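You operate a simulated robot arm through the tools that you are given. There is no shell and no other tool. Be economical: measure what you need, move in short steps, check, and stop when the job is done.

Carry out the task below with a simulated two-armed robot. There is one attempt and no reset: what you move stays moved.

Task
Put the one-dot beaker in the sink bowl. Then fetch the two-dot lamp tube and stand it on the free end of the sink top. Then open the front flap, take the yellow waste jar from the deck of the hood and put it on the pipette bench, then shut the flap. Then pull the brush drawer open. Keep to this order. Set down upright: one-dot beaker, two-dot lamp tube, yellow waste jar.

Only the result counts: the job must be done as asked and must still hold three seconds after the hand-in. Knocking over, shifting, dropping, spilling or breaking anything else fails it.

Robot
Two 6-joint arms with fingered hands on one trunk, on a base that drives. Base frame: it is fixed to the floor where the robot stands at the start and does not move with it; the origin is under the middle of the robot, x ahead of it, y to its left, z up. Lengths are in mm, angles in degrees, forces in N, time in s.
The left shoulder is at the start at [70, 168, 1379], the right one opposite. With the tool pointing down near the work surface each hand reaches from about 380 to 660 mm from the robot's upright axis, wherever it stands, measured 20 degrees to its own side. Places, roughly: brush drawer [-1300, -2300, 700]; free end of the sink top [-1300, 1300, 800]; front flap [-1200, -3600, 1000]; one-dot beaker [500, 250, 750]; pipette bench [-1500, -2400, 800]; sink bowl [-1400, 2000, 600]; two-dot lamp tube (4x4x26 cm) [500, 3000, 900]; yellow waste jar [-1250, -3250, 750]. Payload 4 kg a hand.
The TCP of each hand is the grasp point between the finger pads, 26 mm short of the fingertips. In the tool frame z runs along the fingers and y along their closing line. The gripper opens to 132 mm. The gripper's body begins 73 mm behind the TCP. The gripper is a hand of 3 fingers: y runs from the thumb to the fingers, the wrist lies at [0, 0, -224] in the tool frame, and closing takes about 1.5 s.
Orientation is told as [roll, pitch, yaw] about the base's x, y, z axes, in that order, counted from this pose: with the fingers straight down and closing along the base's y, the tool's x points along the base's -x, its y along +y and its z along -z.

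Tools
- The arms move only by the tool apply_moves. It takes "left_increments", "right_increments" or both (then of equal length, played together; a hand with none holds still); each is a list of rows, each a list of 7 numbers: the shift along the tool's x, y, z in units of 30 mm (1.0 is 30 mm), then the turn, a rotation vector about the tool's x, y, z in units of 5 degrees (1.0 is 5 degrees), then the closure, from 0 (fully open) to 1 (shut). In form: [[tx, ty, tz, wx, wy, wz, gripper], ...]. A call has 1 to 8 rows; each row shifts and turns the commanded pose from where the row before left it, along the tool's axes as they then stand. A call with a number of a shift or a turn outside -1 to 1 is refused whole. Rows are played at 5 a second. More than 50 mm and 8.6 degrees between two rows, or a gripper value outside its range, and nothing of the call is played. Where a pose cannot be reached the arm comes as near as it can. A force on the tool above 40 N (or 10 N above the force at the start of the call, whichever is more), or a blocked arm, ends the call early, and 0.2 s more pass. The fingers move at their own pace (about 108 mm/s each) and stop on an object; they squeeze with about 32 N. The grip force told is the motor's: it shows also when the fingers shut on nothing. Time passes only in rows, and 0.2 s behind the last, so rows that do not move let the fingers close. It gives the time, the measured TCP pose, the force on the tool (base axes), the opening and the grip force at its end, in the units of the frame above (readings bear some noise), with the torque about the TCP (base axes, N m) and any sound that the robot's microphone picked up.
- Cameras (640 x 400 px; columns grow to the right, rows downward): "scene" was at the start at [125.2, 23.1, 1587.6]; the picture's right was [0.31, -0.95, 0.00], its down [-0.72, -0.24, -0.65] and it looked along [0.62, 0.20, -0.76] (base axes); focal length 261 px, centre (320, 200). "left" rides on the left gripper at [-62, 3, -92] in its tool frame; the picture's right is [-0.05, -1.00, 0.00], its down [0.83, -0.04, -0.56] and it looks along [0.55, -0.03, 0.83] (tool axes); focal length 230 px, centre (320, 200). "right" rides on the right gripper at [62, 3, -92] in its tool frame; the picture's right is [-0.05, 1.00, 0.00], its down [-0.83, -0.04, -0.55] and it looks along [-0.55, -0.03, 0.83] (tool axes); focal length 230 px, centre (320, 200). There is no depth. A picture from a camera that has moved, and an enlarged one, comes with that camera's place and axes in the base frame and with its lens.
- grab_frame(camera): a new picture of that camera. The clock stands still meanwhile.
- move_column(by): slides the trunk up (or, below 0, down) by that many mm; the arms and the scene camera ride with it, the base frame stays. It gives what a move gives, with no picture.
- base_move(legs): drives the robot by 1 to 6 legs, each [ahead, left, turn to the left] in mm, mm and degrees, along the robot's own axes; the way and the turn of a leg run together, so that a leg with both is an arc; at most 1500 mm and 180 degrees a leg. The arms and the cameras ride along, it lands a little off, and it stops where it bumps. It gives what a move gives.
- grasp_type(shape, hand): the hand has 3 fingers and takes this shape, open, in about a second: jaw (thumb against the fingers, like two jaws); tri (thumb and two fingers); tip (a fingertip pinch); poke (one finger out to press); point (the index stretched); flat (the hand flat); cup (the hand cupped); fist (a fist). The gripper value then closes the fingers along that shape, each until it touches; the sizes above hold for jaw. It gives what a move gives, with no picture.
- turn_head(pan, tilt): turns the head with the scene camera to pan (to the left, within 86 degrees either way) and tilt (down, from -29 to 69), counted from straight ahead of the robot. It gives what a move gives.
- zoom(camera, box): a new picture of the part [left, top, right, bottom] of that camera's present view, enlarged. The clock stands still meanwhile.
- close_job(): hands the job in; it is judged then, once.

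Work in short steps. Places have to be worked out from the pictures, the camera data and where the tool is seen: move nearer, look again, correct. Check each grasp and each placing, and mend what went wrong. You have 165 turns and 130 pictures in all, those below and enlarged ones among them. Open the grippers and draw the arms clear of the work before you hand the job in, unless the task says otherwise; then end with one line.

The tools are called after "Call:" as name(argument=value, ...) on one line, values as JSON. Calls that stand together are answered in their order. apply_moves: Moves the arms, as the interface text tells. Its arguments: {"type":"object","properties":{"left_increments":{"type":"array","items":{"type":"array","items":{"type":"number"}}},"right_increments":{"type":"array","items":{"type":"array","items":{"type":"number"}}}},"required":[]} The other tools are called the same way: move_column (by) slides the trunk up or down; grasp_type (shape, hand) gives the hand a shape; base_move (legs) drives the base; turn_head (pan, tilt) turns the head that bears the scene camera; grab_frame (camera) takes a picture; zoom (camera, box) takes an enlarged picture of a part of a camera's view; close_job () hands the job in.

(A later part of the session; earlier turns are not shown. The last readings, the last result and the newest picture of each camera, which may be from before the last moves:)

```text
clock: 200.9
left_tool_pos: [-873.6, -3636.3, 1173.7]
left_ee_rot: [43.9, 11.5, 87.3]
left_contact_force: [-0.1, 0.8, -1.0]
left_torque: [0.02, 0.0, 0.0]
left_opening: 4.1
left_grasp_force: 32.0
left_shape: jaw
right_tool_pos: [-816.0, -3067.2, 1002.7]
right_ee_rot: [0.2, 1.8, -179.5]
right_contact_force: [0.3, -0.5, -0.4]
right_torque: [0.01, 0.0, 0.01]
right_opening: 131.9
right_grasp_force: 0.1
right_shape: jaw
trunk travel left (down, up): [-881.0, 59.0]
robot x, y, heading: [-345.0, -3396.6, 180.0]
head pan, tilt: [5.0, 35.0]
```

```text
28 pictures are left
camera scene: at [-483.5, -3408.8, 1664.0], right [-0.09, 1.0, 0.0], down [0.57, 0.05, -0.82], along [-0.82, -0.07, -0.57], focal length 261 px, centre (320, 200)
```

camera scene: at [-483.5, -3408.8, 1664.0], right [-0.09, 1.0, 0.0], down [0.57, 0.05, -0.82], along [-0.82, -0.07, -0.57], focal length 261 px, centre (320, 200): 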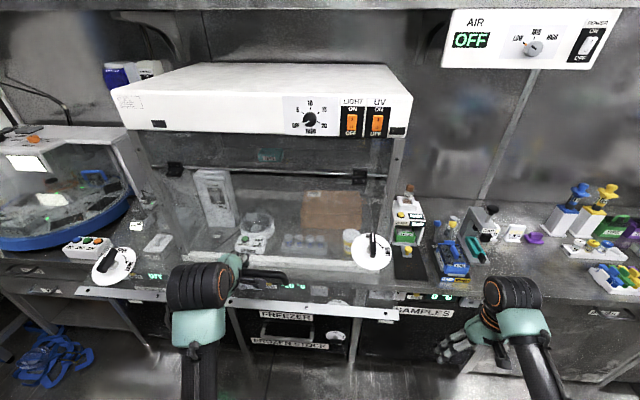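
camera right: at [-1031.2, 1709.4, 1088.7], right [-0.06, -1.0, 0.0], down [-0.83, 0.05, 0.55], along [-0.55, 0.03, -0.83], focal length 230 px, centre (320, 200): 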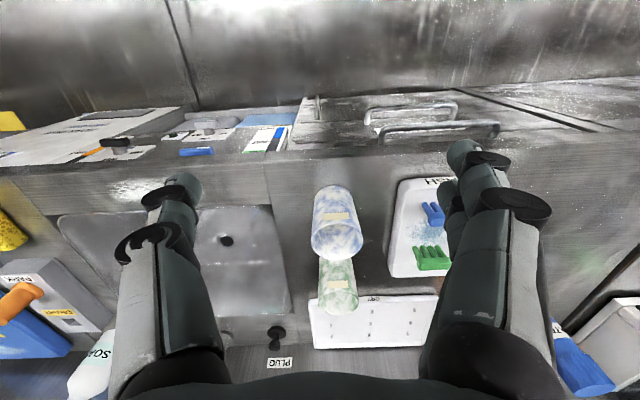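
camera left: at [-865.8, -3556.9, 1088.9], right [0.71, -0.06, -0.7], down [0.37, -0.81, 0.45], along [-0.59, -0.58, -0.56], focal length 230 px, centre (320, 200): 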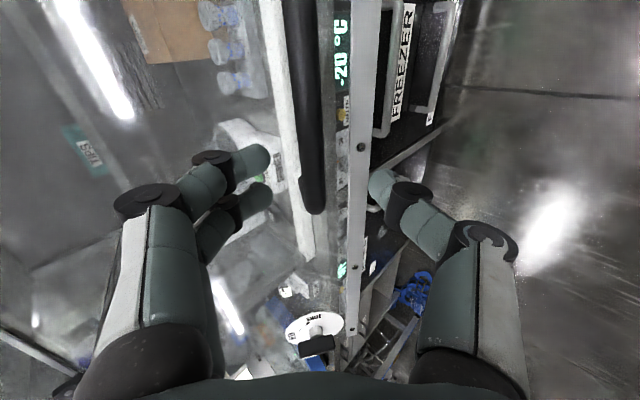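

Flap now ≈70° open (knobs point upward). Release it: open the hand and withdraw along the finger line.

Call:
apply_moves(left_increments=[[0, 0, 0, 0, 0, 0, 0.7], [0, 0, 0, 0, 0, 0, 0.4], [0, 0, 0, 0, 0, 0, 0.3], [0, 0, -0.6, 0, 0, 0, 0.3], [0, 0, -0.6, 0, 0, 0, 0.3]])

Call:
grab_frame(camera="left")

```text
clock: 202.1
left_tool_pos: [-848.2, -3654.3, 1201.1]
left_ee_rot: [43.8, 16.3, 87.7]
left_contact_force: [-0.4, 0.8, 0.0]
left_torque: [0.01, -0.02, 0.02]
left_opening: 91.9
left_grasp_force: 0.0
left_shape: jaw
right_tool_pos: [-814.9, -3068.5, 1004.9]
right_ee_rot: [0.3, 2.0, -179.6]
right_contact_force: [1.0, -0.1, 1.0]
right_torque: [0.02, -0.01, 0.04]
right_opening: 131.8
right_grasp_force: 0.0
right_shape: jaw
trunk travel left (down, up): [-881.0, 59.0]
robot x, y, heading: [-346.5, -3404.0, 180.3]
head pan, tilt: [5.0, 35.0]
```

```text
27 pictures are left
camera left: at [-783.8, -3578.6, 1250.2], right [0.71, -0.17, -0.68], down [0.39, -0.71, 0.59], along [-0.58, -0.68, -0.44], focal length 230 px, centre (320, 200)
```

left: 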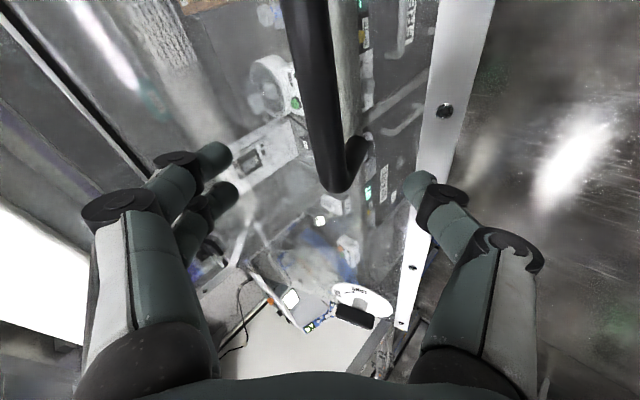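

The flap stays up. I now withdraw fully: arm back 30 mm, base back 90 mm clear of the flap edge, then right along +y to line the left arm up with the jar.

Call:
apply_moves(left_increments=[[0, 0, -0.7, 0, 0, 0, 0.3], [0, 0, -0.7, 0, 0, 0, 0.3]])

Call:
base_move(legs=[[-90, 0, 0]])

Call:
grab_frame(camera="scene")

```text
clock: 202.6
left_tool_pos: [-826.8, -3677.0, 1221.2]
left_ee_rot: [43.4, 22.0, 88.3]
left_contact_force: [0.1, 0.9, -0.8]
left_torque: [0.0, 0.0, -0.01]
left_opening: 92.0
left_grasp_force: 0.1
left_shape: jaw
right_tool_pos: [-813.9, -3067.8, 1003.3]
right_ee_rot: [0.2, 1.9, -179.5]
right_contact_force: [-0.1, 1.0, 0.2]
right_torque: [0.0, -0.02, 0.0]
right_opening: 131.9
right_grasp_force: 0.1
right_shape: jaw
trunk travel left (down, up): [-881.0, 59.0]
robot x, y, heading: [-345.3, -3399.6, 179.9]
head pan, tilt: [5.0, 35.0]
stopped in row 2 (left hand): the arm was blocked; the commanded pose is now the measured one
```

```text
clock: 203.7
left_tool_pos: [-743.3, -3675.6, 1218.0]
left_ee_rot: [43.1, 22.0, 88.2]
left_contact_force: [-1.0, -0.4, -0.8]
left_torque: [-0.02, 0.01, 0.03]
left_opening: 91.9
left_grasp_force: 0.0
left_shape: jaw
right_tool_pos: [-729.4, -3068.7, 1001.5]
right_ee_rot: [0.3, 2.2, -179.4]
right_contact_force: [-0.1, 0.4, -0.5]
right_torque: [0.01, -0.01, 0.01]
right_opening: 132.0
right_grasp_force: 0.0
right_shape: jaw
trunk travel left (down, up): [-881.0, 59.0]
robot x, y, heading: [-260.0, -3397.4, 179.9]
head pan, tilt: [5.0, 35.0]
```

```text
26 pictures are left
camera scene: at [-400.7, -3408.8, 1663.4], right [-0.09, 1.0, 0.0], down [0.57, 0.05, -0.82], along [-0.81, -0.07, -0.58], focal length 261 px, centre (320, 200)
```

scene: 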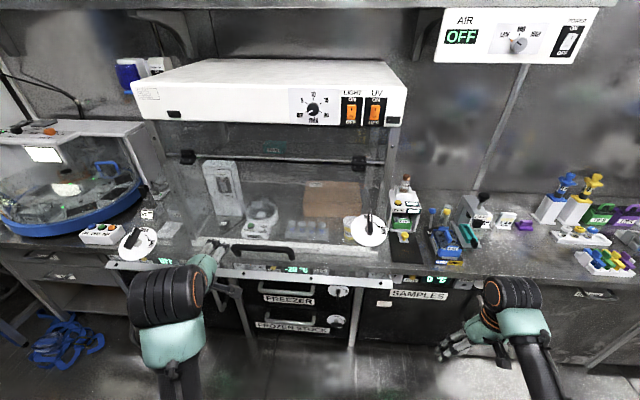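

Flap ≈72° open with edge ≈[-820, 1127]. Now lower the trunk 195 mm and bring the left hand back to level roll (undo the drift and the 90° roll).

Call:
move_column(by=-195)

Call:
apply_moves(left_increments=[[0, -0.4, 0.4, 0, -0.78, -0.78, 0.3], [0, -0.4, 0.4, 0, -0.78, -0.78, 0.3], [0, -0.4, 0.4, 0, -0.78, -0.78, 0.3], [0, -0.4, 0.4, 0, -0.78, -0.78, 0.3]])

Call:
apply_moves(left_increments=[[0, 0, 0, 0, 0, -1, 0.3], [0, 0, 0, 0, 0, -1, 0.3], [0, 0, 0, 0, 0, -1, 0.3], [0, 0, 0, 0, 0, -1, 0.3], [0, 0, 0, 0, 0, -1, 0.3], [0, 0, 0, 0, 0, -1, 0.3], [0, 0, 0, 0, 0, -1, 0.3], [0, 0, 0, 0, 0, -1, 0.3]])

Call:
apply_moves(left_increments=[[0, 0, 0, 0, 0, -1, 0.3], [0, 0, 0, 0, 0, -1, 0.3], [0, 0, 0, 0, 0, -1, 0.3], [0, 0, 0, 0, 0, -1, 0.3], [0, 0, 0, 0, 0, -1, 0.3], [0, 0, 0, 0, 0, -1, 0.3], [0, 0, 0, 0, 0, -1, 0.3], [0, 0, 0, 0, 0, -1, 0.3]])

Call:
apply_moves(left_increments=[[0, 0, 0, 0, 0, -1, 0.3], [0, 0, 0, 0, 0, -1, 0.3]])

```text
clock: 205.8
left_tool_pos: [-740.5, -3676.8, 1025.1]
left_ee_rot: [43.3, 21.9, 88.3]
left_contact_force: [0.8, -0.2, 0.1]
left_torque: [0.02, 0.0, -0.04]
left_opening: 92.2
left_grasp_force: 0.0
left_shape: jaw
right_tool_pos: [-725.3, -3067.3, 808.2]
right_ee_rot: [0.3, 1.9, -179.5]
right_contact_force: [0.4, 0.0, -0.3]
right_torque: [0.03, 0.01, 0.01]
right_opening: 131.9
right_grasp_force: 0.0
right_shape: jaw
trunk travel left (down, up): [-686.0, 254.0]
robot x, y, heading: [-258.1, -3400.1, 179.9]
head pan, tilt: [5.0, 35.0]
```

```text
clock: 206.8
left_tool_pos: [-737.4, -3692.8, 959.2]
left_ee_rot: [43.4, -0.3, 88.9]
left_contact_force: [0.2, 0.3, 0.3]
left_torque: [-0.02, 0.0, -0.02]
left_opening: 92.2
left_grasp_force: 0.1
left_shape: jaw
right_tool_pos: [-726.3, -3068.8, 809.6]
right_ee_rot: [0.3, 1.9, -179.5]
right_contact_force: [-0.4, 0.1, -0.2]
right_torque: [-0.03, 0.01, 0.01]
right_opening: 132.1
right_grasp_force: 0.0
right_shape: jaw
trunk travel left (down, up): [-686.0, 254.0]
robot x, y, heading: [-258.7, -3398.7, 180.0]
head pan, tilt: [5.0, 35.0]
```

```text
clock: 208.6
left_tool_pos: [-738.0, -3692.3, 960.0]
left_ee_rot: [35.8, -26.4, 120.4]
left_contact_force: [-0.5, -0.8, 0.2]
left_torque: [-0.02, 0.01, 0.02]
left_opening: 92.2
left_grasp_force: 0.1
left_shape: jaw
right_tool_pos: [-726.8, -3068.1, 809.0]
right_ee_rot: [0.3, 1.8, -179.5]
right_contact_force: [0.0, -0.5, -0.1]
right_torque: [-0.01, -0.01, -0.01]
right_opening: 132.1
right_grasp_force: 0.1
right_shape: jaw
trunk travel left (down, up): [-686.0, 254.0]
robot x, y, heading: [-256.6, -3397.2, 179.9]
head pan, tilt: [5.0, 35.0]
```

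```text
clock: 210.4
left_tool_pos: [-738.2, -3692.7, 961.0]
left_ee_rot: [9.1, -42.5, 165.5]
left_contact_force: [0.5, -0.5, -0.3]
left_torque: [0.02, 0.02, 0.04]
left_opening: 92.1
left_grasp_force: 0.1
left_shape: jaw
right_tool_pos: [-726.9, -3068.5, 808.7]
right_ee_rot: [0.2, 1.9, -179.5]
right_contact_force: [-0.6, -1.1, -1.2]
right_torque: [0.0, -0.02, -0.01]
right_opening: 132.0
right_grasp_force: 0.1
right_shape: jaw
trunk travel left (down, up): [-686.0, 254.0]
robot x, y, heading: [-259.0, -3401.5, 180.1]
head pan, tilt: [5.0, 35.0]
```

```text
clock: 211.0
left_tool_pos: [-738.1, -3691.7, 961.1]
left_ee_rot: [-0.2, -43.4, 179.1]
left_contact_force: [0.1, 0.1, 0.4]
left_torque: [-0.01, -0.01, 0.01]
left_opening: 92.3
left_grasp_force: 0.1
left_shape: jaw
right_tool_pos: [-727.1, -3066.6, 809.5]
right_ee_rot: [0.4, 1.9, -179.5]
right_contact_force: [-0.2, -0.2, -0.4]
right_torque: [-0.01, 0.0, -0.02]
right_opening: 132.0
right_grasp_force: 0.0
right_shape: jaw
trunk travel left (down, up): [-686.0, 254.0]
robot x, y, heading: [-259.8, -3400.7, 180.0]
head pan, tilt: [5.0, 35.0]
```

Level again. Now pitch the left hand to horizontal while extending ahead and lowering to z≈880 (passing below the flap edge).

Call:
apply_moves(left_increments=[[-0.35, -0.28, 0.695, 0, -0.93, 0, 0.3], [-0.288, -0.28, 0.723, 0, -0.93, 0, 0.3], [-0.223, -0.28, 0.746, 0, -0.93, 0, 0.3], [-0.171, -0.28, 0.759, 0, -0.93, 0, 0.3], [-0.104, -0.28, 0.772, 0, -0.93, 0, 0.3], [-0.036, -0.28, 0.778, 0, -0.93, 0, 0.3], [0.017, -0.28, 0.779, 0, -0.93, 0, 0.3], [0.085, -0.28, 0.773, 0, -0.93, 0, 0.3]])

Call:
apply_moves(left_increments=[[0.153, -0.28, 0.763, 0, -0.93, 0, 0.3], [0.205, -0.28, 0.75, 0, -0.93, 0, 0.3]])

Call:
base_move(legs=[[0, -255, 0]])

Call:
grab_frame(camera="left")

```text
clock: 212.8
left_tool_pos: [-913.6, -3621.3, 895.7]
left_ee_rot: [-0.4, -80.6, 179.3]
left_contact_force: [0.4, -0.5, 0.0]
left_torque: [-0.02, 0.0, 0.01]
left_opening: 92.2
left_grasp_force: 0.1
left_shape: jaw
right_tool_pos: [-725.7, -3068.1, 808.0]
right_ee_rot: [0.4, 2.0, -179.5]
right_contact_force: [-0.5, 0.6, 0.3]
right_torque: [-0.01, -0.02, 0.0]
right_opening: 131.9
right_grasp_force: 0.0
right_shape: jaw
trunk travel left (down, up): [-686.0, 254.0]
robot x, y, heading: [-258.4, -3401.0, 179.8]
head pan, tilt: [5.0, 35.0]
```

```text
clock: 213.4
left_tool_pos: [-957.4, -3603.1, 879.4]
left_ee_rot: [-59.6, -89.9, -121.4]
left_contact_force: [-0.1, -0.3, 0.2]
left_torque: [0.01, -0.01, 0.0]
left_opening: 92.3
left_grasp_force: 0.1
left_shape: jaw
right_tool_pos: [-727.8, -3069.2, 807.7]
right_ee_rot: [0.3, 2.0, -179.5]
right_contact_force: [-0.4, 0.6, 0.1]
right_torque: [-0.02, 0.0, 0.02]
right_opening: 132.2
right_grasp_force: 0.1
right_shape: jaw
trunk travel left (down, up): [-686.0, 254.0]
robot x, y, heading: [-259.5, -3402.0, 180.0]
head pan, tilt: [5.0, 35.0]
```

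```text
clock: 215.3
left_tool_pos: [-954.9, -3348.8, 879.1]
left_ee_rot: [-43.3, -89.9, -137.7]
left_contact_force: [-0.4, 0.7, 0.2]
left_torque: [0.01, 0.02, 0.0]
left_opening: 91.9
left_grasp_force: 0.1
left_shape: jaw
right_tool_pos: [-727.2, -2813.3, 809.8]
right_ee_rot: [0.3, 1.9, -179.3]
right_contact_force: [0.1, 0.6, -0.3]
right_torque: [-0.02, 0.03, 0.01]
right_opening: 131.6
right_grasp_force: 0.1
right_shape: jaw
trunk travel left (down, up): [-686.0, 254.0]
robot x, y, heading: [-256.6, -3146.7, -180.1]
head pan, tilt: [5.0, 35.0]
```

```text
25 pictures are left
camera left: at [-863.2, -3353.4, 942.1], right [0.02, 1.0, 0.05], down [0.56, 0.03, -0.83], along [-0.83, 0.04, -0.56], focal length 230 px, centre (320, 200)
```

left: 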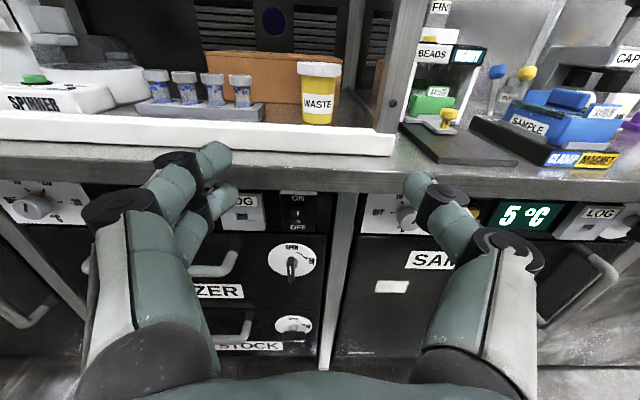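

Jar "WASTE" is right ahead at ≈[-1300, -3345], ~72 mm wide, lid top ≈917. I open wider and drive ahead 255 mm, under the flap.

Call:
apply_moves(left_increments=[[0, -0.1, 0, 0, 0, 0, 0.15], [0, 0, 0, 0, 0, 0, 0.15]])

Call:
base_move(legs=[[255, 0, 0]])

Call:
grab_frame(camera="left")

```text
clock: 215.9
left_tool_pos: [-955.5, -3345.1, 880.3]
left_ee_rot: [-34.5, -90.0, -146.5]
left_contact_force: [0.0, 0.7, -0.6]
left_torque: [0.06, 0.01, -0.01]
left_opening: 112.0
left_grasp_force: 0.0
left_shape: jaw
right_tool_pos: [-726.4, -2812.2, 807.6]
right_ee_rot: [0.3, 1.9, -179.4]
right_contact_force: [-0.4, 0.6, 0.2]
right_torque: [-0.01, 0.02, 0.03]
right_opening: 132.0
right_grasp_force: 0.0
right_shape: jaw
trunk travel left (down, up): [-686.0, 254.0]
robot x, y, heading: [-261.6, -3142.7, -180.1]
head pan, tilt: [5.0, 35.0]
```

```text
clock: 217.7
left_tool_pos: [-1210.0, -3347.2, 878.8]
left_ee_rot: [-41.1, -89.9, -139.9]
left_contact_force: [0.3, 0.7, 0.3]
left_torque: [-0.03, 0.01, 0.03]
left_opening: 112.1
left_grasp_force: 0.0
left_shape: jaw
right_tool_pos: [-983.9, -2814.1, 808.6]
right_ee_rot: [0.3, 1.9, -179.3]
right_contact_force: [-0.3, -0.2, 0.5]
right_torque: [0.01, 0.0, -0.02]
right_opening: 131.9
right_grasp_force: 0.0
right_shape: jaw
trunk travel left (down, up): [-686.0, 254.0]
robot x, y, heading: [-511.3, -3144.8, -180.0]
head pan, tilt: [5.0, 35.0]
```

```text
24 pictures are left
camera left: at [-1119.2, -3351.3, 942.0], right [0.02, 1.0, 0.05], down [0.56, 0.04, -0.83], along [-0.83, 0.04, -0.56], focal length 230 px, centre (320, 200)
```

left: 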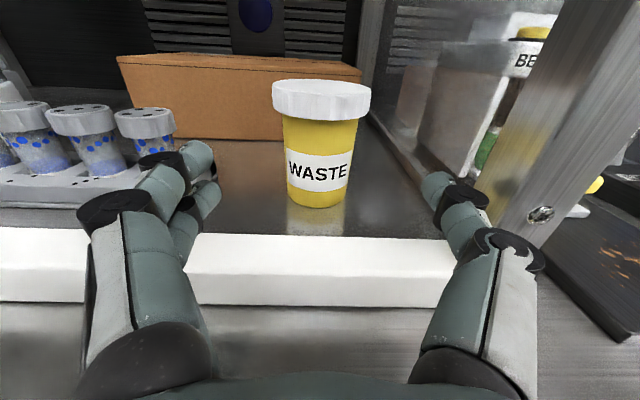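

Jar centre ≈[-1310, -3347], deck z≈827; it tapers (57→72 mm) under an 80 mm lid. Extend the arm 66 mm, then base 28 mm.

Call:
apply_moves(left_increments=[[0, 0, 0.73, 0, 0, 0, 0.15], [0, 0, 0.73, 0, 0, 0, 0.15], [0, 0, 0.73, 0, 0, 0, 0.15]])

Call:
base_move(legs=[[28, 0, 0]])

Call:
grab_frame(camera="left")

```text
clock: 218.5
left_tool_pos: [-1278.4, -3345.8, 878.9]
left_ee_rot: [-28.2, -89.8, -152.7]
left_contact_force: [-0.3, 0.5, -0.5]
left_torque: [0.0, -0.01, -0.01]
left_opening: 111.9
left_grasp_force: 0.0
left_shape: jaw
right_tool_pos: [-984.5, -2813.8, 808.4]
right_ee_rot: [0.4, 1.9, -179.3]
right_contact_force: [0.7, 0.1, 0.3]
right_torque: [0.01, 0.03, 0.05]
right_opening: 132.1
right_grasp_force: 0.1
right_shape: jaw
trunk travel left (down, up): [-686.0, 254.0]
robot x, y, heading: [-513.9, -3143.4, -180.1]
head pan, tilt: [5.0, 35.0]
```

```text
clock: 219.3
left_tool_pos: [-1303.0, -3346.3, 881.6]
left_ee_rot: [-113.5, -89.8, -67.3]
left_contact_force: [-0.5, 0.3, -0.8]
left_torque: [0.03, 0.02, -0.02]
left_opening: 111.9
left_grasp_force: 0.2
left_shape: jaw
right_tool_pos: [-1009.1, -2813.0, 810.9]
right_ee_rot: [0.2, 1.8, -179.2]
right_contact_force: [-1.0, 0.4, 0.0]
right_torque: [0.02, 0.02, 0.01]
right_opening: 131.8
right_grasp_force: 0.0
right_shape: jaw
trunk travel left (down, up): [-686.0, 254.0]
robot x, y, heading: [-540.6, -3144.0, -179.8]
head pan, tilt: [5.0, 35.0]
```

```text
23 pictures are left
camera left: at [-1209.9, -3350.6, 943.7], right [0.02, 1.0, 0.05], down [0.56, 0.04, -0.83], along [-0.83, 0.04, -0.55], focal length 230 px, centre (320, 200)
```

left: 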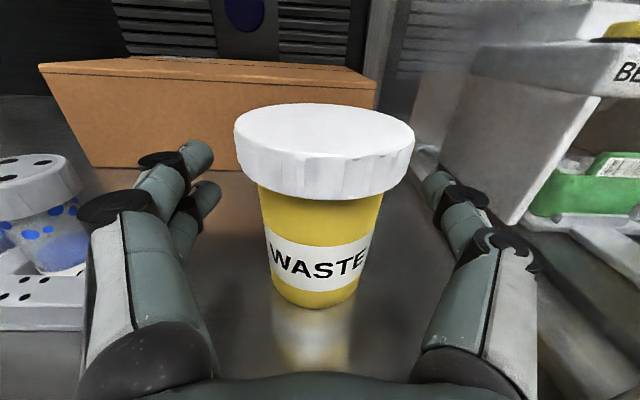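

Jar sits just beyond the TCP between the fingers. Lower 8 mm to stay beneath the lid, then close.

Call:
apply_moves(left_increments=[[0.27, 0, 0.1, 0, 0, 0, 0.15], [0, 0, 0, 0, 0, 0, 0.3], [0, 0, 0, 0, 0, 0, 0.4], [0, 0, 0, 0, 0, 0, 0.6], [0, 0, 0, 0, 0, 0, 0.8], [0, 0, 0, 0, 0, 0, 1], [0, 0, 0, 0, 0, 0, 1], [0, 0, 0, 0, 0, 0, 1]])

Call:
grab_frame(camera="left")

```text
clock: 221.1
left_tool_pos: [-1307.3, -3346.1, 871.3]
left_ee_rot: [-36.6, -89.9, -144.3]
left_contact_force: [-0.8, 0.5, 0.9]
left_torque: [-0.02, 0.0, -0.01]
left_opening: 40.2
left_grasp_force: 31.3
left_shape: jaw
right_tool_pos: [-1011.1, -2813.0, 810.6]
right_ee_rot: [0.3, 2.0, -179.3]
right_contact_force: [-0.3, 0.4, -0.2]
right_torque: [-0.02, -0.04, -0.03]
right_opening: 131.9
right_grasp_force: 0.1
right_shape: jaw
trunk travel left (down, up): [-686.0, 254.0]
robot x, y, heading: [-540.2, -3147.2, -179.8]
head pan, tilt: [5.0, 35.0]
```

```text
22 pictures are left
camera left: at [-1215.4, -3350.5, 933.9], right [0.02, 1.0, 0.05], down [0.56, 0.04, -0.83], along [-0.83, 0.04, -0.56], focal length 230 px, centre (320, 200)
```

left: 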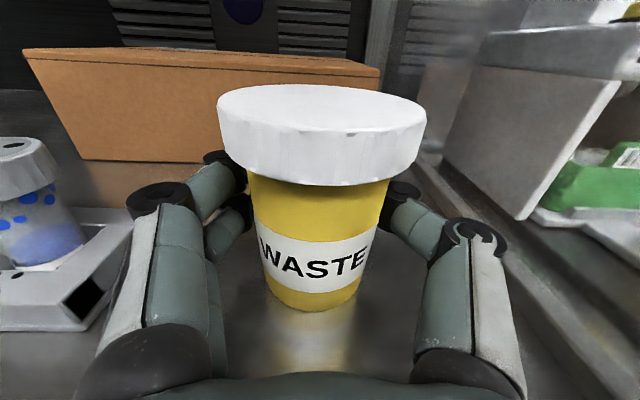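

Held (40 mm, 31 N). Lift 55 mm by trunk so the jar clears the deck lip.

Call:
move_column(by=25)

Call:
move_column(by=30)

Call:
grab_frame(camera="left")

```text
clock: 221.8
left_tool_pos: [-1308.1, -3346.5, 897.1]
left_ee_rot: [-27.5, -89.8, -153.3]
left_contact_force: [0.6, -0.8, -0.8]
left_torque: [0.0, 0.03, -0.04]
left_opening: 40.1
left_grasp_force: 31.9
left_shape: jaw
right_tool_pos: [-1011.4, -2813.5, 833.4]
right_ee_rot: [0.3, 1.9, -179.3]
right_contact_force: [0.2, 0.0, 0.0]
right_torque: [0.03, -0.02, 0.0]
right_opening: 131.8
right_grasp_force: 0.0
right_shape: jaw
trunk travel left (down, up): [-711.0, 229.0]
robot x, y, heading: [-538.2, -3145.6, -179.5]
head pan, tilt: [5.0, 35.0]
```

```text
clock: 222.6
left_tool_pos: [-1307.9, -3345.3, 926.5]
left_ee_rot: [-28.4, -89.7, -152.5]
left_contact_force: [0.8, 0.6, -1.2]
left_torque: [0.05, 0.03, 0.02]
left_opening: 40.5
left_grasp_force: 31.9
left_shape: jaw
right_tool_pos: [-1011.0, -2814.1, 862.9]
right_ee_rot: [0.3, 1.9, -179.3]
right_contact_force: [0.0, -0.1, 0.6]
right_torque: [0.0, 0.0, -0.03]
right_opening: 132.0
right_grasp_force: 0.1
right_shape: jaw
trunk travel left (down, up): [-741.0, 199.0]
robot x, y, heading: [-539.4, -3143.8, -179.9]
head pan, tilt: [5.0, 35.0]
```

```text
21 pictures are left
camera left: at [-1215.8, -3350.5, 988.5], right [0.02, 1.0, 0.05], down [0.56, 0.04, -0.83], along [-0.83, 0.04, -0.56], focal length 230 px, centre (320, 200)
```

left: 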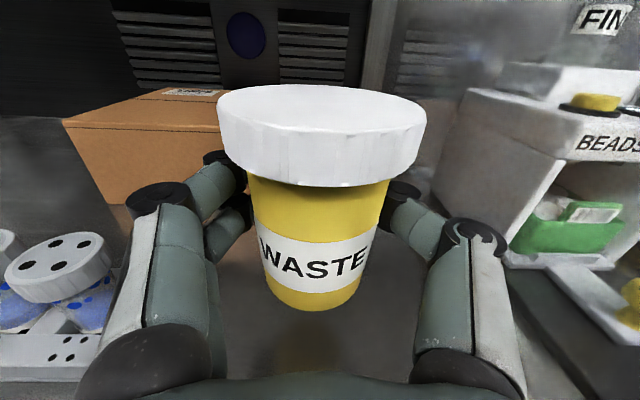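

The jar is up and clear. I back out 290 mm under the flap, then drive right (+y) toward the pipette bench and look.

Call:
base_move(legs=[[-290, 0, 0], [0, -700, 0]])

Call:
turn_head(pan=8, tilt=35)

Call:
grab_frame(camera="scene")

```text
clock: 228.1
left_tool_pos: [-1020.7, -2644.9, 925.9]
left_ee_rot: [-34.7, -89.7, -145.7]
left_contact_force: [0.7, -0.6, -0.8]
left_torque: [0.0, -0.01, 0.0]
left_opening: 40.1
left_grasp_force: 32.2
left_shape: jaw
right_tool_pos: [-727.7, -2110.5, 863.9]
right_ee_rot: [0.3, 1.9, -178.8]
right_contact_force: [0.0, -0.5, 0.8]
right_torque: [-0.02, 0.03, 0.01]
right_opening: 131.9
right_grasp_force: 0.1
right_shape: jaw
trunk travel left (down, up): [-741.0, 199.0]
robot x, y, heading: [-255.6, -2437.1, -179.7]
head pan, tilt: [5.0, 35.0]
```

```text
clock: 228.7
left_tool_pos: [-1020.5, -2645.0, 926.2]
left_ee_rot: [-20.4, -89.9, -160.1]
left_contact_force: [0.3, 0.4, -0.7]
left_torque: [-0.01, 0.0, -0.01]
left_opening: 39.7
left_grasp_force: 32.1
left_shape: jaw
right_tool_pos: [-728.3, -2110.1, 864.3]
right_ee_rot: [0.3, 1.9, -178.9]
right_contact_force: [-0.8, 0.0, -0.1]
right_torque: [0.0, -0.02, 0.0]
right_opening: 132.1
right_grasp_force: 0.1
right_shape: jaw
trunk travel left (down, up): [-741.0, 199.0]
robot x, y, heading: [-258.4, -2433.8, -179.4]
head pan, tilt: [8.0, 35.0]
```

```text
20 pictures are left
camera scene: at [-392.5, -2452.4, 1524.0], right [-0.15, 0.99, 0.0], down [0.57, 0.08, -0.82], along [-0.81, -0.12, -0.57], focal length 261 px, centre (320, 200)
```

scene: 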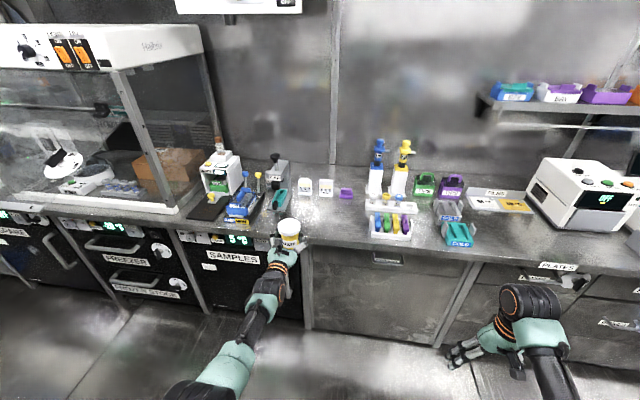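

Free spot on the pipette bench found: about [-1280, -2495] (bench section begins at y≈−2607; pipette rack starts at y≈−2378). Move right 150 mm, then ahead 260 mm.

Call:
base_move(legs=[[0, -150, -0.5], [262, 0, 0]])

Call:
grab_frame(camera="left")

```text
clock: 231.5
left_tool_pos: [-1282.5, -2485.6, 926.3]
left_ee_rot: [-36.5, -90.0, -144.6]
left_contact_force: [0.7, 0.6, -0.8]
left_torque: [0.06, -0.02, 0.02]
left_opening: 40.0
left_grasp_force: 31.9
left_shape: jaw
right_tool_pos: [-982.6, -1955.6, 864.4]
right_ee_rot: [0.3, 1.9, -179.5]
right_contact_force: [1.0, 0.3, 0.6]
right_torque: [0.03, 0.0, 0.0]
right_opening: 131.8
right_grasp_force: 0.1
right_shape: jaw
trunk travel left (down, up): [-741.0, 199.0]
robot x, y, heading: [-516.2, -2286.7, 179.6]
head pan, tilt: [8.0, 35.0]
```

```text
19 pictures are left
camera left: at [-1189.9, -2490.9, 989.0], right [0.02, 1.0, 0.05], down [0.56, 0.03, -0.83], along [-0.83, 0.05, -0.56], focal length 230 px, centre (320, 200)
```

left: 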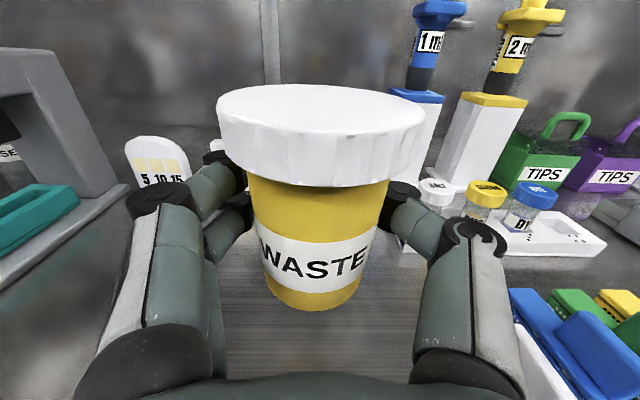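

Spot is clear. Lower by trunk 72 mm, then feel for contact.

Call:
move_column(by=-72)

Call:
move_column(by=-6)

```text
clock: 232.6
left_tool_pos: [-1282.7, -2485.8, 852.7]
left_ee_rot: [-27.8, -89.7, -153.5]
left_contact_force: [-0.3, -0.3, -1.0]
left_torque: [-0.01, -0.03, 0.03]
left_opening: 40.0
left_grasp_force: 31.8
left_shape: jaw
right_tool_pos: [-982.7, -1954.1, 791.6]
right_ee_rot: [0.3, 1.8, -179.7]
right_contact_force: [0.4, 0.2, 0.7]
right_torque: [0.01, 0.01, 0.0]
right_opening: 132.0
right_grasp_force: 0.0
right_shape: jaw
trunk travel left (down, up): [-669.0, 271.0]
robot x, y, heading: [-517.6, -2289.0, 179.8]
head pan, tilt: [8.0, 35.0]
```

```text
clock: 233.2
left_tool_pos: [-1281.4, -2485.6, 847.1]
left_ee_rot: [-28.6, -89.8, -152.7]
left_contact_force: [0.6, -0.2, -2.0]
left_torque: [-0.02, 0.0, -0.04]
left_opening: 40.1
left_grasp_force: 31.7
left_shape: jaw
right_tool_pos: [-982.8, -1955.5, 785.7]
right_ee_rot: [0.3, 1.9, -179.6]
right_contact_force: [0.4, 0.3, 0.6]
right_torque: [0.0, 0.01, -0.03]
right_opening: 132.0
right_grasp_force: 0.1
right_shape: jaw
trunk travel left (down, up): [-663.0, 277.0]
robot x, y, heading: [-515.6, -2286.7, 179.4]
head pan, tilt: [8.0, 35.0]
```

Call:
move_column(by=-4)

Call:
move_column(by=-3)

Call:
grab_frame(camera="left")

```text
clock: 233.7
left_tool_pos: [-1282.8, -2484.8, 847.2]
left_ee_rot: [-157.1, -89.7, -24.1]
left_contact_force: [-0.2, -0.7, 5.2]
left_torque: [0.01, 0.07, 0.0]
left_opening: 39.8
left_grasp_force: 31.5
left_shape: jaw
right_tool_pos: [-982.7, -1955.3, 780.9]
right_ee_rot: [0.3, 1.9, -179.6]
right_contact_force: [0.1, 0.0, -0.3]
right_torque: [-0.01, -0.01, 0.02]
right_opening: 131.4
right_grasp_force: 0.0
right_shape: jaw
trunk travel left (down, up): [-659.0, 281.0]
robot x, y, heading: [-512.0, -2288.2, 179.9]
head pan, tilt: [8.0, 35.0]
```

```text
clock: 234.2
left_tool_pos: [-1282.0, -2483.5, 846.6]
left_ee_rot: [-173.3, -89.6, -7.9]
left_contact_force: [-3.1, -1.4, 14.8]
left_torque: [0.0, 0.18, 0.01]
left_opening: 40.2
left_grasp_force: 31.7
left_shape: jaw
right_tool_pos: [-981.0, -1954.8, 779.0]
right_ee_rot: [0.3, 1.9, -179.6]
right_contact_force: [0.2, 0.7, 0.5]
right_torque: [-0.03, 0.01, 0.0]
right_opening: 131.8
right_grasp_force: 0.1
right_shape: jaw
trunk travel left (down, up): [-656.0, 284.0]
robot x, y, heading: [-514.7, -2287.8, 180.0]
head pan, tilt: [8.0, 35.0]
```

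```text
18 pictures are left
camera left: at [-1189.6, -2490.6, 908.2], right [0.02, 1.0, 0.05], down [0.55, 0.03, -0.83], along [-0.83, 0.05, -0.55], focal length 230 px, centre (320, 200)
```

left: 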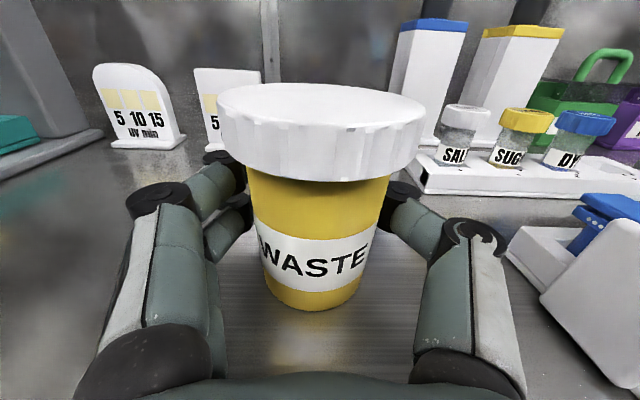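

Jar is on the bench. Relieve 3 mm, release to ~95 mm, and back straight off.

Call:
move_column(by=3)

Call:
apply_moves(left_increments=[[0, 0, 0, 0, 0, 0, 0.6], [0, 0, 0, 0, 0, 0, 0.5], [0, 0, 0, 0, 0, 0, 0.35], [0, 0, 0, 0, 0, 0, 0.2], [0, 0, 0, 0, 0, 0, 0.2], [0, 0, 0, 0, 0, 0, 0.2]])

Call:
base_move(legs=[[-200, 0, 0]])

Call:
grab_frame(camera="scene")

```text
clock: 234.7
left_tool_pos: [-1281.2, -2485.2, 847.5]
left_ee_rot: [-153.5, -89.9, -27.7]
left_contact_force: [-4.9, -0.9, 14.2]
left_torque: [0.01, 0.17, 0.05]
left_opening: 40.1
left_grasp_force: 31.9
left_shape: jaw
right_tool_pos: [-981.8, -1954.1, 781.8]
right_ee_rot: [0.3, 1.7, -179.5]
right_contact_force: [-0.4, 0.2, 0.1]
right_torque: [0.02, -0.02, -0.01]
right_opening: 131.7
right_grasp_force: 0.0
right_shape: jaw
trunk travel left (down, up): [-659.0, 281.0]
robot x, y, heading: [-512.1, -2284.7, 179.8]
head pan, tilt: [8.0, 35.0]
```

```text
clock: 236.1
left_tool_pos: [-1282.1, -2485.3, 844.8]
left_ee_rot: [-26.7, -89.8, -154.7]
left_contact_force: [-0.1, -0.1, -1.1]
left_torque: [0.01, -0.01, -0.01]
left_opening: 105.4
left_grasp_force: 0.0
left_shape: jaw
right_tool_pos: [-982.7, -1953.8, 781.8]
right_ee_rot: [0.3, 1.9, -179.6]
right_contact_force: [-0.2, 0.8, 0.1]
right_torque: [0.02, -0.01, 0.02]
right_opening: 131.9
right_grasp_force: 0.2
right_shape: jaw
trunk travel left (down, up): [-659.0, 281.0]
robot x, y, heading: [-516.2, -2288.2, 179.9]
head pan, tilt: [8.0, 35.0]
```

```text
clock: 237.7
left_tool_pos: [-1080.3, -2485.9, 843.9]
left_ee_rot: [-29.7, -89.7, -151.7]
left_contact_force: [0.6, 0.5, 1.3]
left_torque: [0.01, -0.01, 0.03]
left_opening: 105.4
left_grasp_force: 0.0
left_shape: jaw
right_tool_pos: [-781.6, -1955.9, 781.8]
right_ee_rot: [0.3, 2.0, -179.8]
right_contact_force: [-0.5, -0.1, -0.4]
right_torque: [0.0, 0.0, -0.02]
right_opening: 132.0
right_grasp_force: 0.0
right_shape: jaw
trunk travel left (down, up): [-659.0, 281.0]
robot x, y, heading: [-313.8, -2288.9, 179.8]
head pan, tilt: [8.0, 35.0]
```

```text
17 pictures are left
camera scene: at [-450.8, -2301.9, 1442.0], right [-0.13, 0.99, 0.0], down [0.57, 0.08, -0.82], along [-0.81, -0.11, -0.57], focal length 261 px, centre (320, 200)
```

scene: 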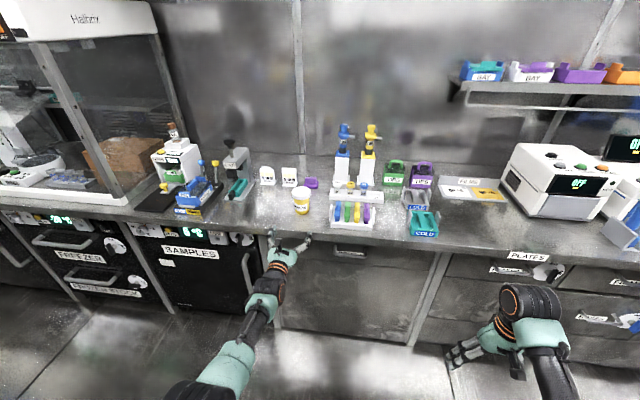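

Jar stands on the pipette bench. Now shut the flap: I pitch the left hand to 45° with fingers closed, raise the trunk fully, and drive back in front of the hood at y≈−3245 to push the glass from outside/top.

Call:
apply_moves(left_increments=[[0, 0, -0.593, 0, 1, 0, 0.5], [0.052, 0, -0.591, 0, 1, 0, 0.7], [0.103, 0, -0.584, 0, 1, 0, 1], [0.153, 0, -0.573, 0, 1, 0, 1], [0.203, 0, -0.557, 0, 1, 0, 1], [0.25, 0, -0.537, 0, 1, 0, 1], [0.296, 0, -0.513, 0, 1, 0, 1], [0.34, 0, -0.486, 0, 1, 0, 1]])

Call:
move_column(by=280)

Call:
base_move(legs=[[0, 955, 0]])

Call:
grab_frame(camera="scene")

```text
clock: 239.5
left_tool_pos: [-944.3, -2491.6, 843.4]
left_ee_rot: [-0.1, -49.7, 178.9]
left_contact_force: [-0.2, 0.1, 0.4]
left_torque: [0.01, 0.01, 0.0]
left_opening: 0.4
left_grasp_force: 31.8
left_shape: jaw
left hand out of reach, approached as far as the arm can: row 1
right_tool_pos: [-782.4, -1955.1, 781.4]
right_ee_rot: [0.2, 1.9, -179.6]
right_contact_force: [-0.4, 1.3, 0.0]
right_torque: [-0.01, 0.01, 0.0]
right_opening: 131.9
right_grasp_force: 0.1
right_shape: jaw
trunk travel left (down, up): [-659.0, 281.0]
robot x, y, heading: [-317.4, -2290.4, 179.5]
head pan, tilt: [8.0, 35.0]
```

```text
clock: 242.4
left_tool_pos: [-945.1, -2491.8, 1124.3]
left_ee_rot: [-0.1, -49.9, 178.8]
left_contact_force: [0.0, 0.0, -1.0]
left_torque: [0.02, -0.01, 0.0]
left_opening: 0.0
left_grasp_force: 32.0
left_shape: jaw
right_tool_pos: [-781.9, -1956.7, 1061.3]
right_ee_rot: [0.2, 1.9, -179.7]
right_contact_force: [0.7, 0.6, -0.4]
right_torque: [-0.05, 0.0, 0.01]
right_opening: 131.9
right_grasp_force: 0.0
right_shape: jaw
trunk travel left (down, up): [-939.0, 1.0]
robot x, y, heading: [-315.7, -2291.6, 179.8]
head pan, tilt: [8.0, 35.0]
```

```text
clock: 246.1
left_tool_pos: [-951.4, -3225.0, 1124.1]
left_ee_rot: [-3.2, -49.7, -179.7]
left_contact_force: [-4.2, 22.3, 1.7]
left_torque: [-0.29, -0.04, 0.46]
left_opening: 0.0
left_grasp_force: 32.6
left_shape: jaw
right_tool_pos: [-786.5, -2700.2, 1062.2]
right_ee_rot: [0.2, 2.0, 179.9]
right_contact_force: [-0.6, -1.5, 0.7]
right_torque: [0.07, 0.05, 0.01]
right_opening: 132.0
right_grasp_force: 0.0
right_shape: jaw
trunk travel left (down, up): [-939.0, 1.0]
robot x, y, heading: [-316.8, -3037.9, 179.4]
head pan, tilt: [8.0, 35.0]
stopped in leg 1: the force on the tool passed its limit at 67 N (the readings are from after the stop); the commanded pose is now the measured one
```

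```text
16 pictures are left
camera scene: at [-457.0, -3050.0, 1722.0], right [-0.13, 0.99, 0.0], down [0.57, 0.08, -0.82], along [-0.81, -0.1, -0.57], focal length 261 px, centre (320, 200)
```

scene: 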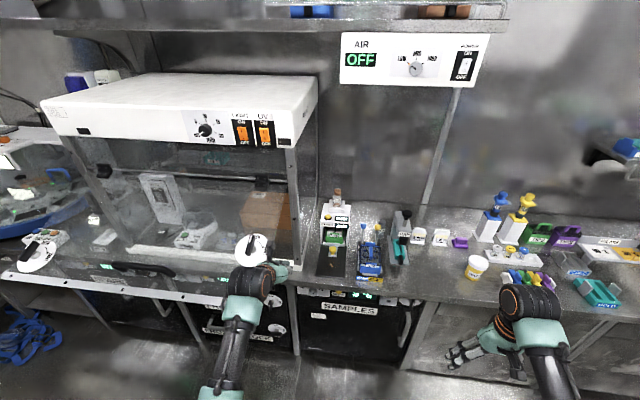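

I bumped the flap's side edge with the hand (no damage; flap still up). I move away, retract and raise the arm, back off, and then come in front of the flap.

Call:
base_move(legs=[[0, -60, 0]])

Call:
apply_moves(left_increments=[[0.54, 0, -0.64, 0, 0, 0, 1], [0.54, 0, -0.64, 0, 0, 0, 1], [0.54, 0, -0.64, 0, 0, 0, 1], [0.54, 0, -0.64, 0, 0, 0, 1], [-0.51, 0, -0.43, 0, 0, 0, 1], [-0.51, 0, -0.43, 0, 0, 0, 1]])

Call:
base_move(legs=[[-65, 0, 0.4]])

```text
clock: 247.1
left_tool_pos: [-949.7, -3176.0, 1122.8]
left_ee_rot: [-2.7, -49.7, -179.9]
left_contact_force: [0.1, -0.6, -0.2]
left_torque: [0.02, 0.03, -0.05]
left_opening: 0.0
left_grasp_force: 31.8
left_shape: jaw
right_tool_pos: [-785.0, -2646.8, 1064.3]
right_ee_rot: [-0.1, 1.9, -180.0]
right_contact_force: [-0.3, -1.7, -0.1]
right_torque: [0.07, -0.02, -0.01]
right_opening: 132.1
right_grasp_force: 0.1
right_shape: jaw
trunk travel left (down, up): [-939.0, 1.0]
robot x, y, heading: [-321.2, -2976.4, 179.3]
head pan, tilt: [8.0, 35.0]
```

```text
clock: 248.5
left_tool_pos: [-850.6, -3171.7, 1164.4]
left_ee_rot: [-2.1, -49.7, 179.5]
left_contact_force: [0.8, 0.9, -0.2]
left_torque: [0.01, 0.01, -0.02]
left_opening: 0.0
left_grasp_force: 32.2
left_shape: jaw
right_tool_pos: [-786.1, -2639.9, 1060.3]
right_ee_rot: [0.4, 1.8, -180.0]
right_contact_force: [0.0, 1.7, 0.9]
right_torque: [0.02, 0.01, 0.05]
right_opening: 131.8
right_grasp_force: 0.1
right_shape: jaw
trunk travel left (down, up): [-939.0, 1.0]
robot x, y, heading: [-317.5, -2977.7, 179.5]
head pan, tilt: [8.0, 35.0]
```

```text
clock: 249.5
left_tool_pos: [-793.4, -3177.7, 1159.6]
left_ee_rot: [-2.0, -49.3, -180.0]
left_contact_force: [-0.3, 0.9, -0.4]
left_torque: [0.02, -0.03, 0.02]
left_opening: 0.0
left_grasp_force: 31.6
left_shape: jaw
right_tool_pos: [-731.5, -2644.4, 1058.0]
right_ee_rot: [0.4, 2.3, -179.5]
right_contact_force: [-0.2, -0.2, 0.2]
right_torque: [-0.01, -0.04, -0.02]
right_opening: 131.9
right_grasp_force: 0.1
right_shape: jaw
trunk travel left (down, up): [-939.0, 1.0]
robot x, y, heading: [-254.7, -2973.5, 180.1]
head pan, tilt: [8.0, 35.0]
```

A little more margin: raise 30 mm, back 30 mm, then shift 270 mm left to y≈−3450.

Call:
apply_moves(left_increments=[[-0.4, 0, -0.33, 0, 0, 0, 1], [-0.4, 0, -0.33, 0, 0, 0, 1]])

Call:
base_move(legs=[[-35, 0, 0], [0, 272, 0]])

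Call:
grab_frame(camera="left")

```text
clock: 250.1
left_tool_pos: [-788.8, -3177.7, 1192.4]
left_ee_rot: [-2.0, -49.5, -179.9]
left_contact_force: [-0.7, -0.3, 0.6]
left_torque: [-0.03, 0.01, 0.02]
left_opening: 0.1
left_grasp_force: 32.7
left_shape: jaw
right_tool_pos: [-726.6, -2644.2, 1060.8]
right_ee_rot: [0.3, 2.1, -179.5]
right_contact_force: [-0.9, 1.0, 0.4]
right_torque: [-0.01, -0.02, 0.02]
right_opening: 131.9
right_grasp_force: 0.1
right_shape: jaw
trunk travel left (down, up): [-939.0, 1.0]
robot x, y, heading: [-253.3, -2976.5, 180.0]
head pan, tilt: [8.0, 35.0]
```

```text
clock: 252.5
left_tool_pos: [-749.7, -3445.9, 1194.4]
left_ee_rot: [-2.0, -49.8, 179.9]
left_contact_force: [0.4, -0.4, 0.3]
left_torque: [-0.03, -0.01, -0.01]
left_opening: 0.0
left_grasp_force: 31.6
left_shape: jaw
right_tool_pos: [-689.0, -2911.8, 1061.2]
right_ee_rot: [0.5, 2.0, -179.6]
right_contact_force: [-0.8, -0.1, -0.4]
right_torque: [-0.01, -0.02, 0.02]
right_opening: 132.0
right_grasp_force: 0.1
right_shape: jaw
trunk travel left (down, up): [-939.0, 1.0]
robot x, y, heading: [-221.3, -3246.6, 179.9]
head pan, tilt: [8.0, 35.0]
```

```text
15 pictures are left
camera left: at [-718.9, -3452.2, 1302.3], right [-0.01, 1.0, 0.06], down [0.96, 0.02, -0.27], along [-0.28, 0.06, -0.96], focal length 230 px, centre (320, 200)
```

left: 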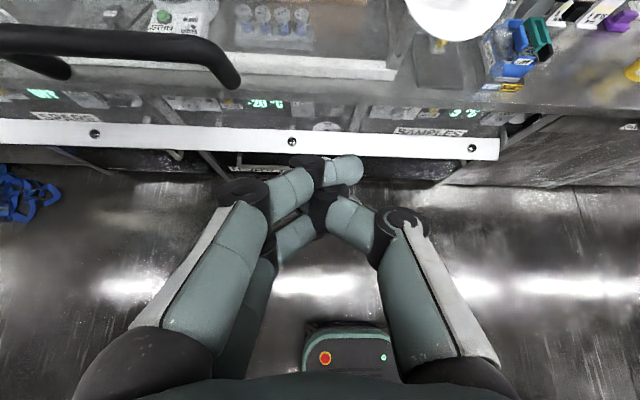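

The hand is aligned between handle and knob. Drive ahead 150 mm over the flap rail, then press down with the trunk.

Call:
base_move(legs=[[150, 0, 0]])

Call:
move_column(by=-60)

Call:
move_column(by=-70)

Call:
move_column(by=-60)

Call:
grab_frame(camera="scene")

```text
clock: 253.8
left_tool_pos: [-897.2, -3447.6, 1197.8]
left_ee_rot: [-2.0, -50.0, -179.9]
left_contact_force: [0.6, -0.3, -0.8]
left_torque: [0.01, 0.0, 0.02]
left_opening: 0.1
left_grasp_force: 31.8
left_shape: jaw
right_tool_pos: [-837.0, -2913.7, 1063.1]
right_ee_rot: [0.3, 1.7, -179.6]
right_contact_force: [0.5, 0.8, -0.1]
right_torque: [0.01, 0.03, -0.01]
right_opening: 132.0
right_grasp_force: 0.0
right_shape: jaw
trunk travel left (down, up): [-939.0, 1.0]
robot x, y, heading: [-370.6, -3246.7, 180.1]
head pan, tilt: [8.0, 35.0]
```

```text
clock: 254.8
left_tool_pos: [-899.5, -3447.9, 1134.8]
left_ee_rot: [-2.0, -49.7, -179.9]
left_contact_force: [0.1, -1.2, 0.4]
left_torque: [0.03, 0.0, -0.02]
left_opening: 0.0
left_grasp_force: 31.7
left_shape: jaw
right_tool_pos: [-839.2, -2914.0, 1002.2]
right_ee_rot: [0.3, 1.8, -179.5]
right_contact_force: [0.2, 0.3, -0.3]
right_torque: [0.01, -0.03, 0.02]
right_opening: 132.1
right_grasp_force: 0.1
right_shape: jaw
trunk travel left (down, up): [-879.0, 61.0]
robot x, y, heading: [-367.3, -3245.1, 180.1]
head pan, tilt: [8.0, 35.0]
```

```text
clock: 255.9
left_tool_pos: [-900.0, -3447.5, 1065.5]
left_ee_rot: [-2.0, -49.7, -179.9]
left_contact_force: [-1.3, -0.3, 0.5]
left_torque: [-0.02, 0.01, 0.01]
left_opening: 0.1
left_grasp_force: 32.1
left_shape: jaw
right_tool_pos: [-839.1, -2915.0, 931.0]
right_ee_rot: [0.3, 1.8, -179.6]
right_contact_force: [0.8, -0.6, -0.7]
right_torque: [0.01, -0.01, 0.02]
right_opening: 131.9
right_grasp_force: 0.0
right_shape: jaw
trunk travel left (down, up): [-809.0, 131.0]
robot x, y, heading: [-375.3, -3248.4, 179.9]
head pan, tilt: [8.0, 35.0]
```

```text
clock: 256.8
left_tool_pos: [-906.8, -3447.8, 1018.9]
left_ee_rot: [-2.1, -51.6, -179.7]
left_contact_force: [0.9, -0.4, -0.4]
left_torque: [0.0, 0.02, -0.01]
left_opening: 0.0
left_grasp_force: 32.3
left_shape: jaw
right_tool_pos: [-839.4, -2912.2, 875.5]
right_ee_rot: [0.5, 2.0, -179.6]
right_contact_force: [0.6, 1.1, -0.1]
right_torque: [-0.03, -0.01, 0.0]
right_opening: 131.8
right_grasp_force: 0.1
right_shape: jaw
trunk travel left (down, up): [-754.0, 186.0]
robot x, y, heading: [-372.4, -3244.4, 179.6]
head pan, tilt: [8.0, 35.0]
stopped: the force on the tool passed its limit at 46 N (the readings are from after the stop); the commanded pose is now the measured one
```

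```text
14 pictures are left
camera scene: at [-508.8, -3259.2, 1536.1], right [-0.14, 0.99, 0.0], down [0.57, 0.08, -0.82], along [-0.81, -0.11, -0.57], focal length 261 px, centre (320, 200)
```

scene: 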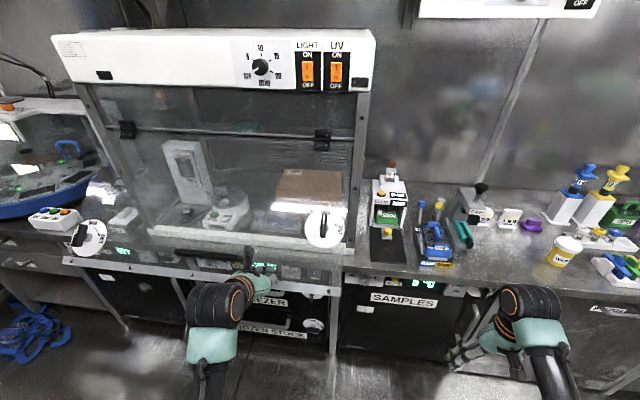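

Flap is down to ≈50°. Now push forward with the base in steps.

Call:
base_move(legs=[[90, 0, 0]])

Call:
base_move(legs=[[90, 0, 0]])

Call:
grab_frame(camera="scene")

```text
clock: 257.9
left_tool_pos: [-994.3, -3448.0, 1020.7]
left_ee_rot: [-2.2, -51.7, -179.6]
left_contact_force: [-0.5, 0.5, 0.1]
left_torque: [-0.04, 0.02, 0.0]
left_opening: 0.1
left_grasp_force: 32.2
left_shape: jaw
right_tool_pos: [-927.5, -2912.4, 877.6]
right_ee_rot: [0.4, 1.9, -179.8]
right_contact_force: [-1.0, 0.1, -0.2]
right_torque: [-0.02, -0.01, 0.0]
right_opening: 131.7
right_grasp_force: 0.1
right_shape: jaw
trunk travel left (down, up): [-754.0, 186.0]
robot x, y, heading: [-460.9, -3246.1, 179.6]
head pan, tilt: [8.0, 35.0]
```

```text
clock: 259.0
left_tool_pos: [-1083.2, -3446.3, 1019.6]
left_ee_rot: [-2.3, -51.6, -179.7]
left_contact_force: [-0.3, -0.7, 0.1]
left_torque: [0.02, 0.02, -0.01]
left_opening: 0.0
left_grasp_force: 31.9
left_shape: jaw
right_tool_pos: [-1016.7, -2910.1, 877.3]
right_ee_rot: [0.3, 2.0, -179.6]
right_contact_force: [-0.9, -1.1, 0.0]
right_torque: [0.02, 0.02, 0.0]
right_opening: 131.7
right_grasp_force: 0.0
right_shape: jaw
trunk travel left (down, up): [-754.0, 186.0]
robot x, y, heading: [-548.0, -3247.7, 179.5]
head pan, tilt: [8.0, 35.0]
```

```text
13 pictures are left
camera scene: at [-685.1, -3258.5, 1537.1], right [-0.13, 0.99, 0.0], down [0.57, 0.08, -0.82], along [-0.81, -0.11, -0.57], focal length 261 px, centre (320, 200)
```

scene: 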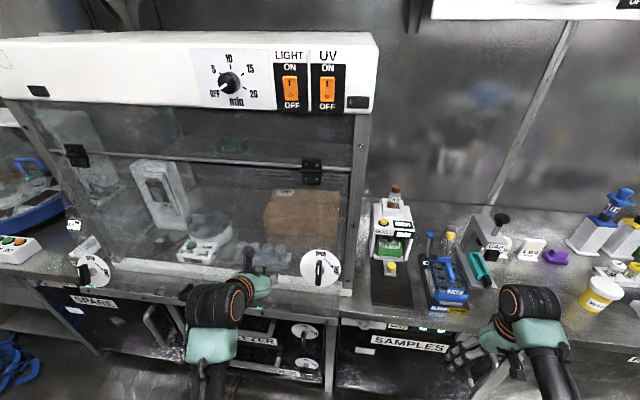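

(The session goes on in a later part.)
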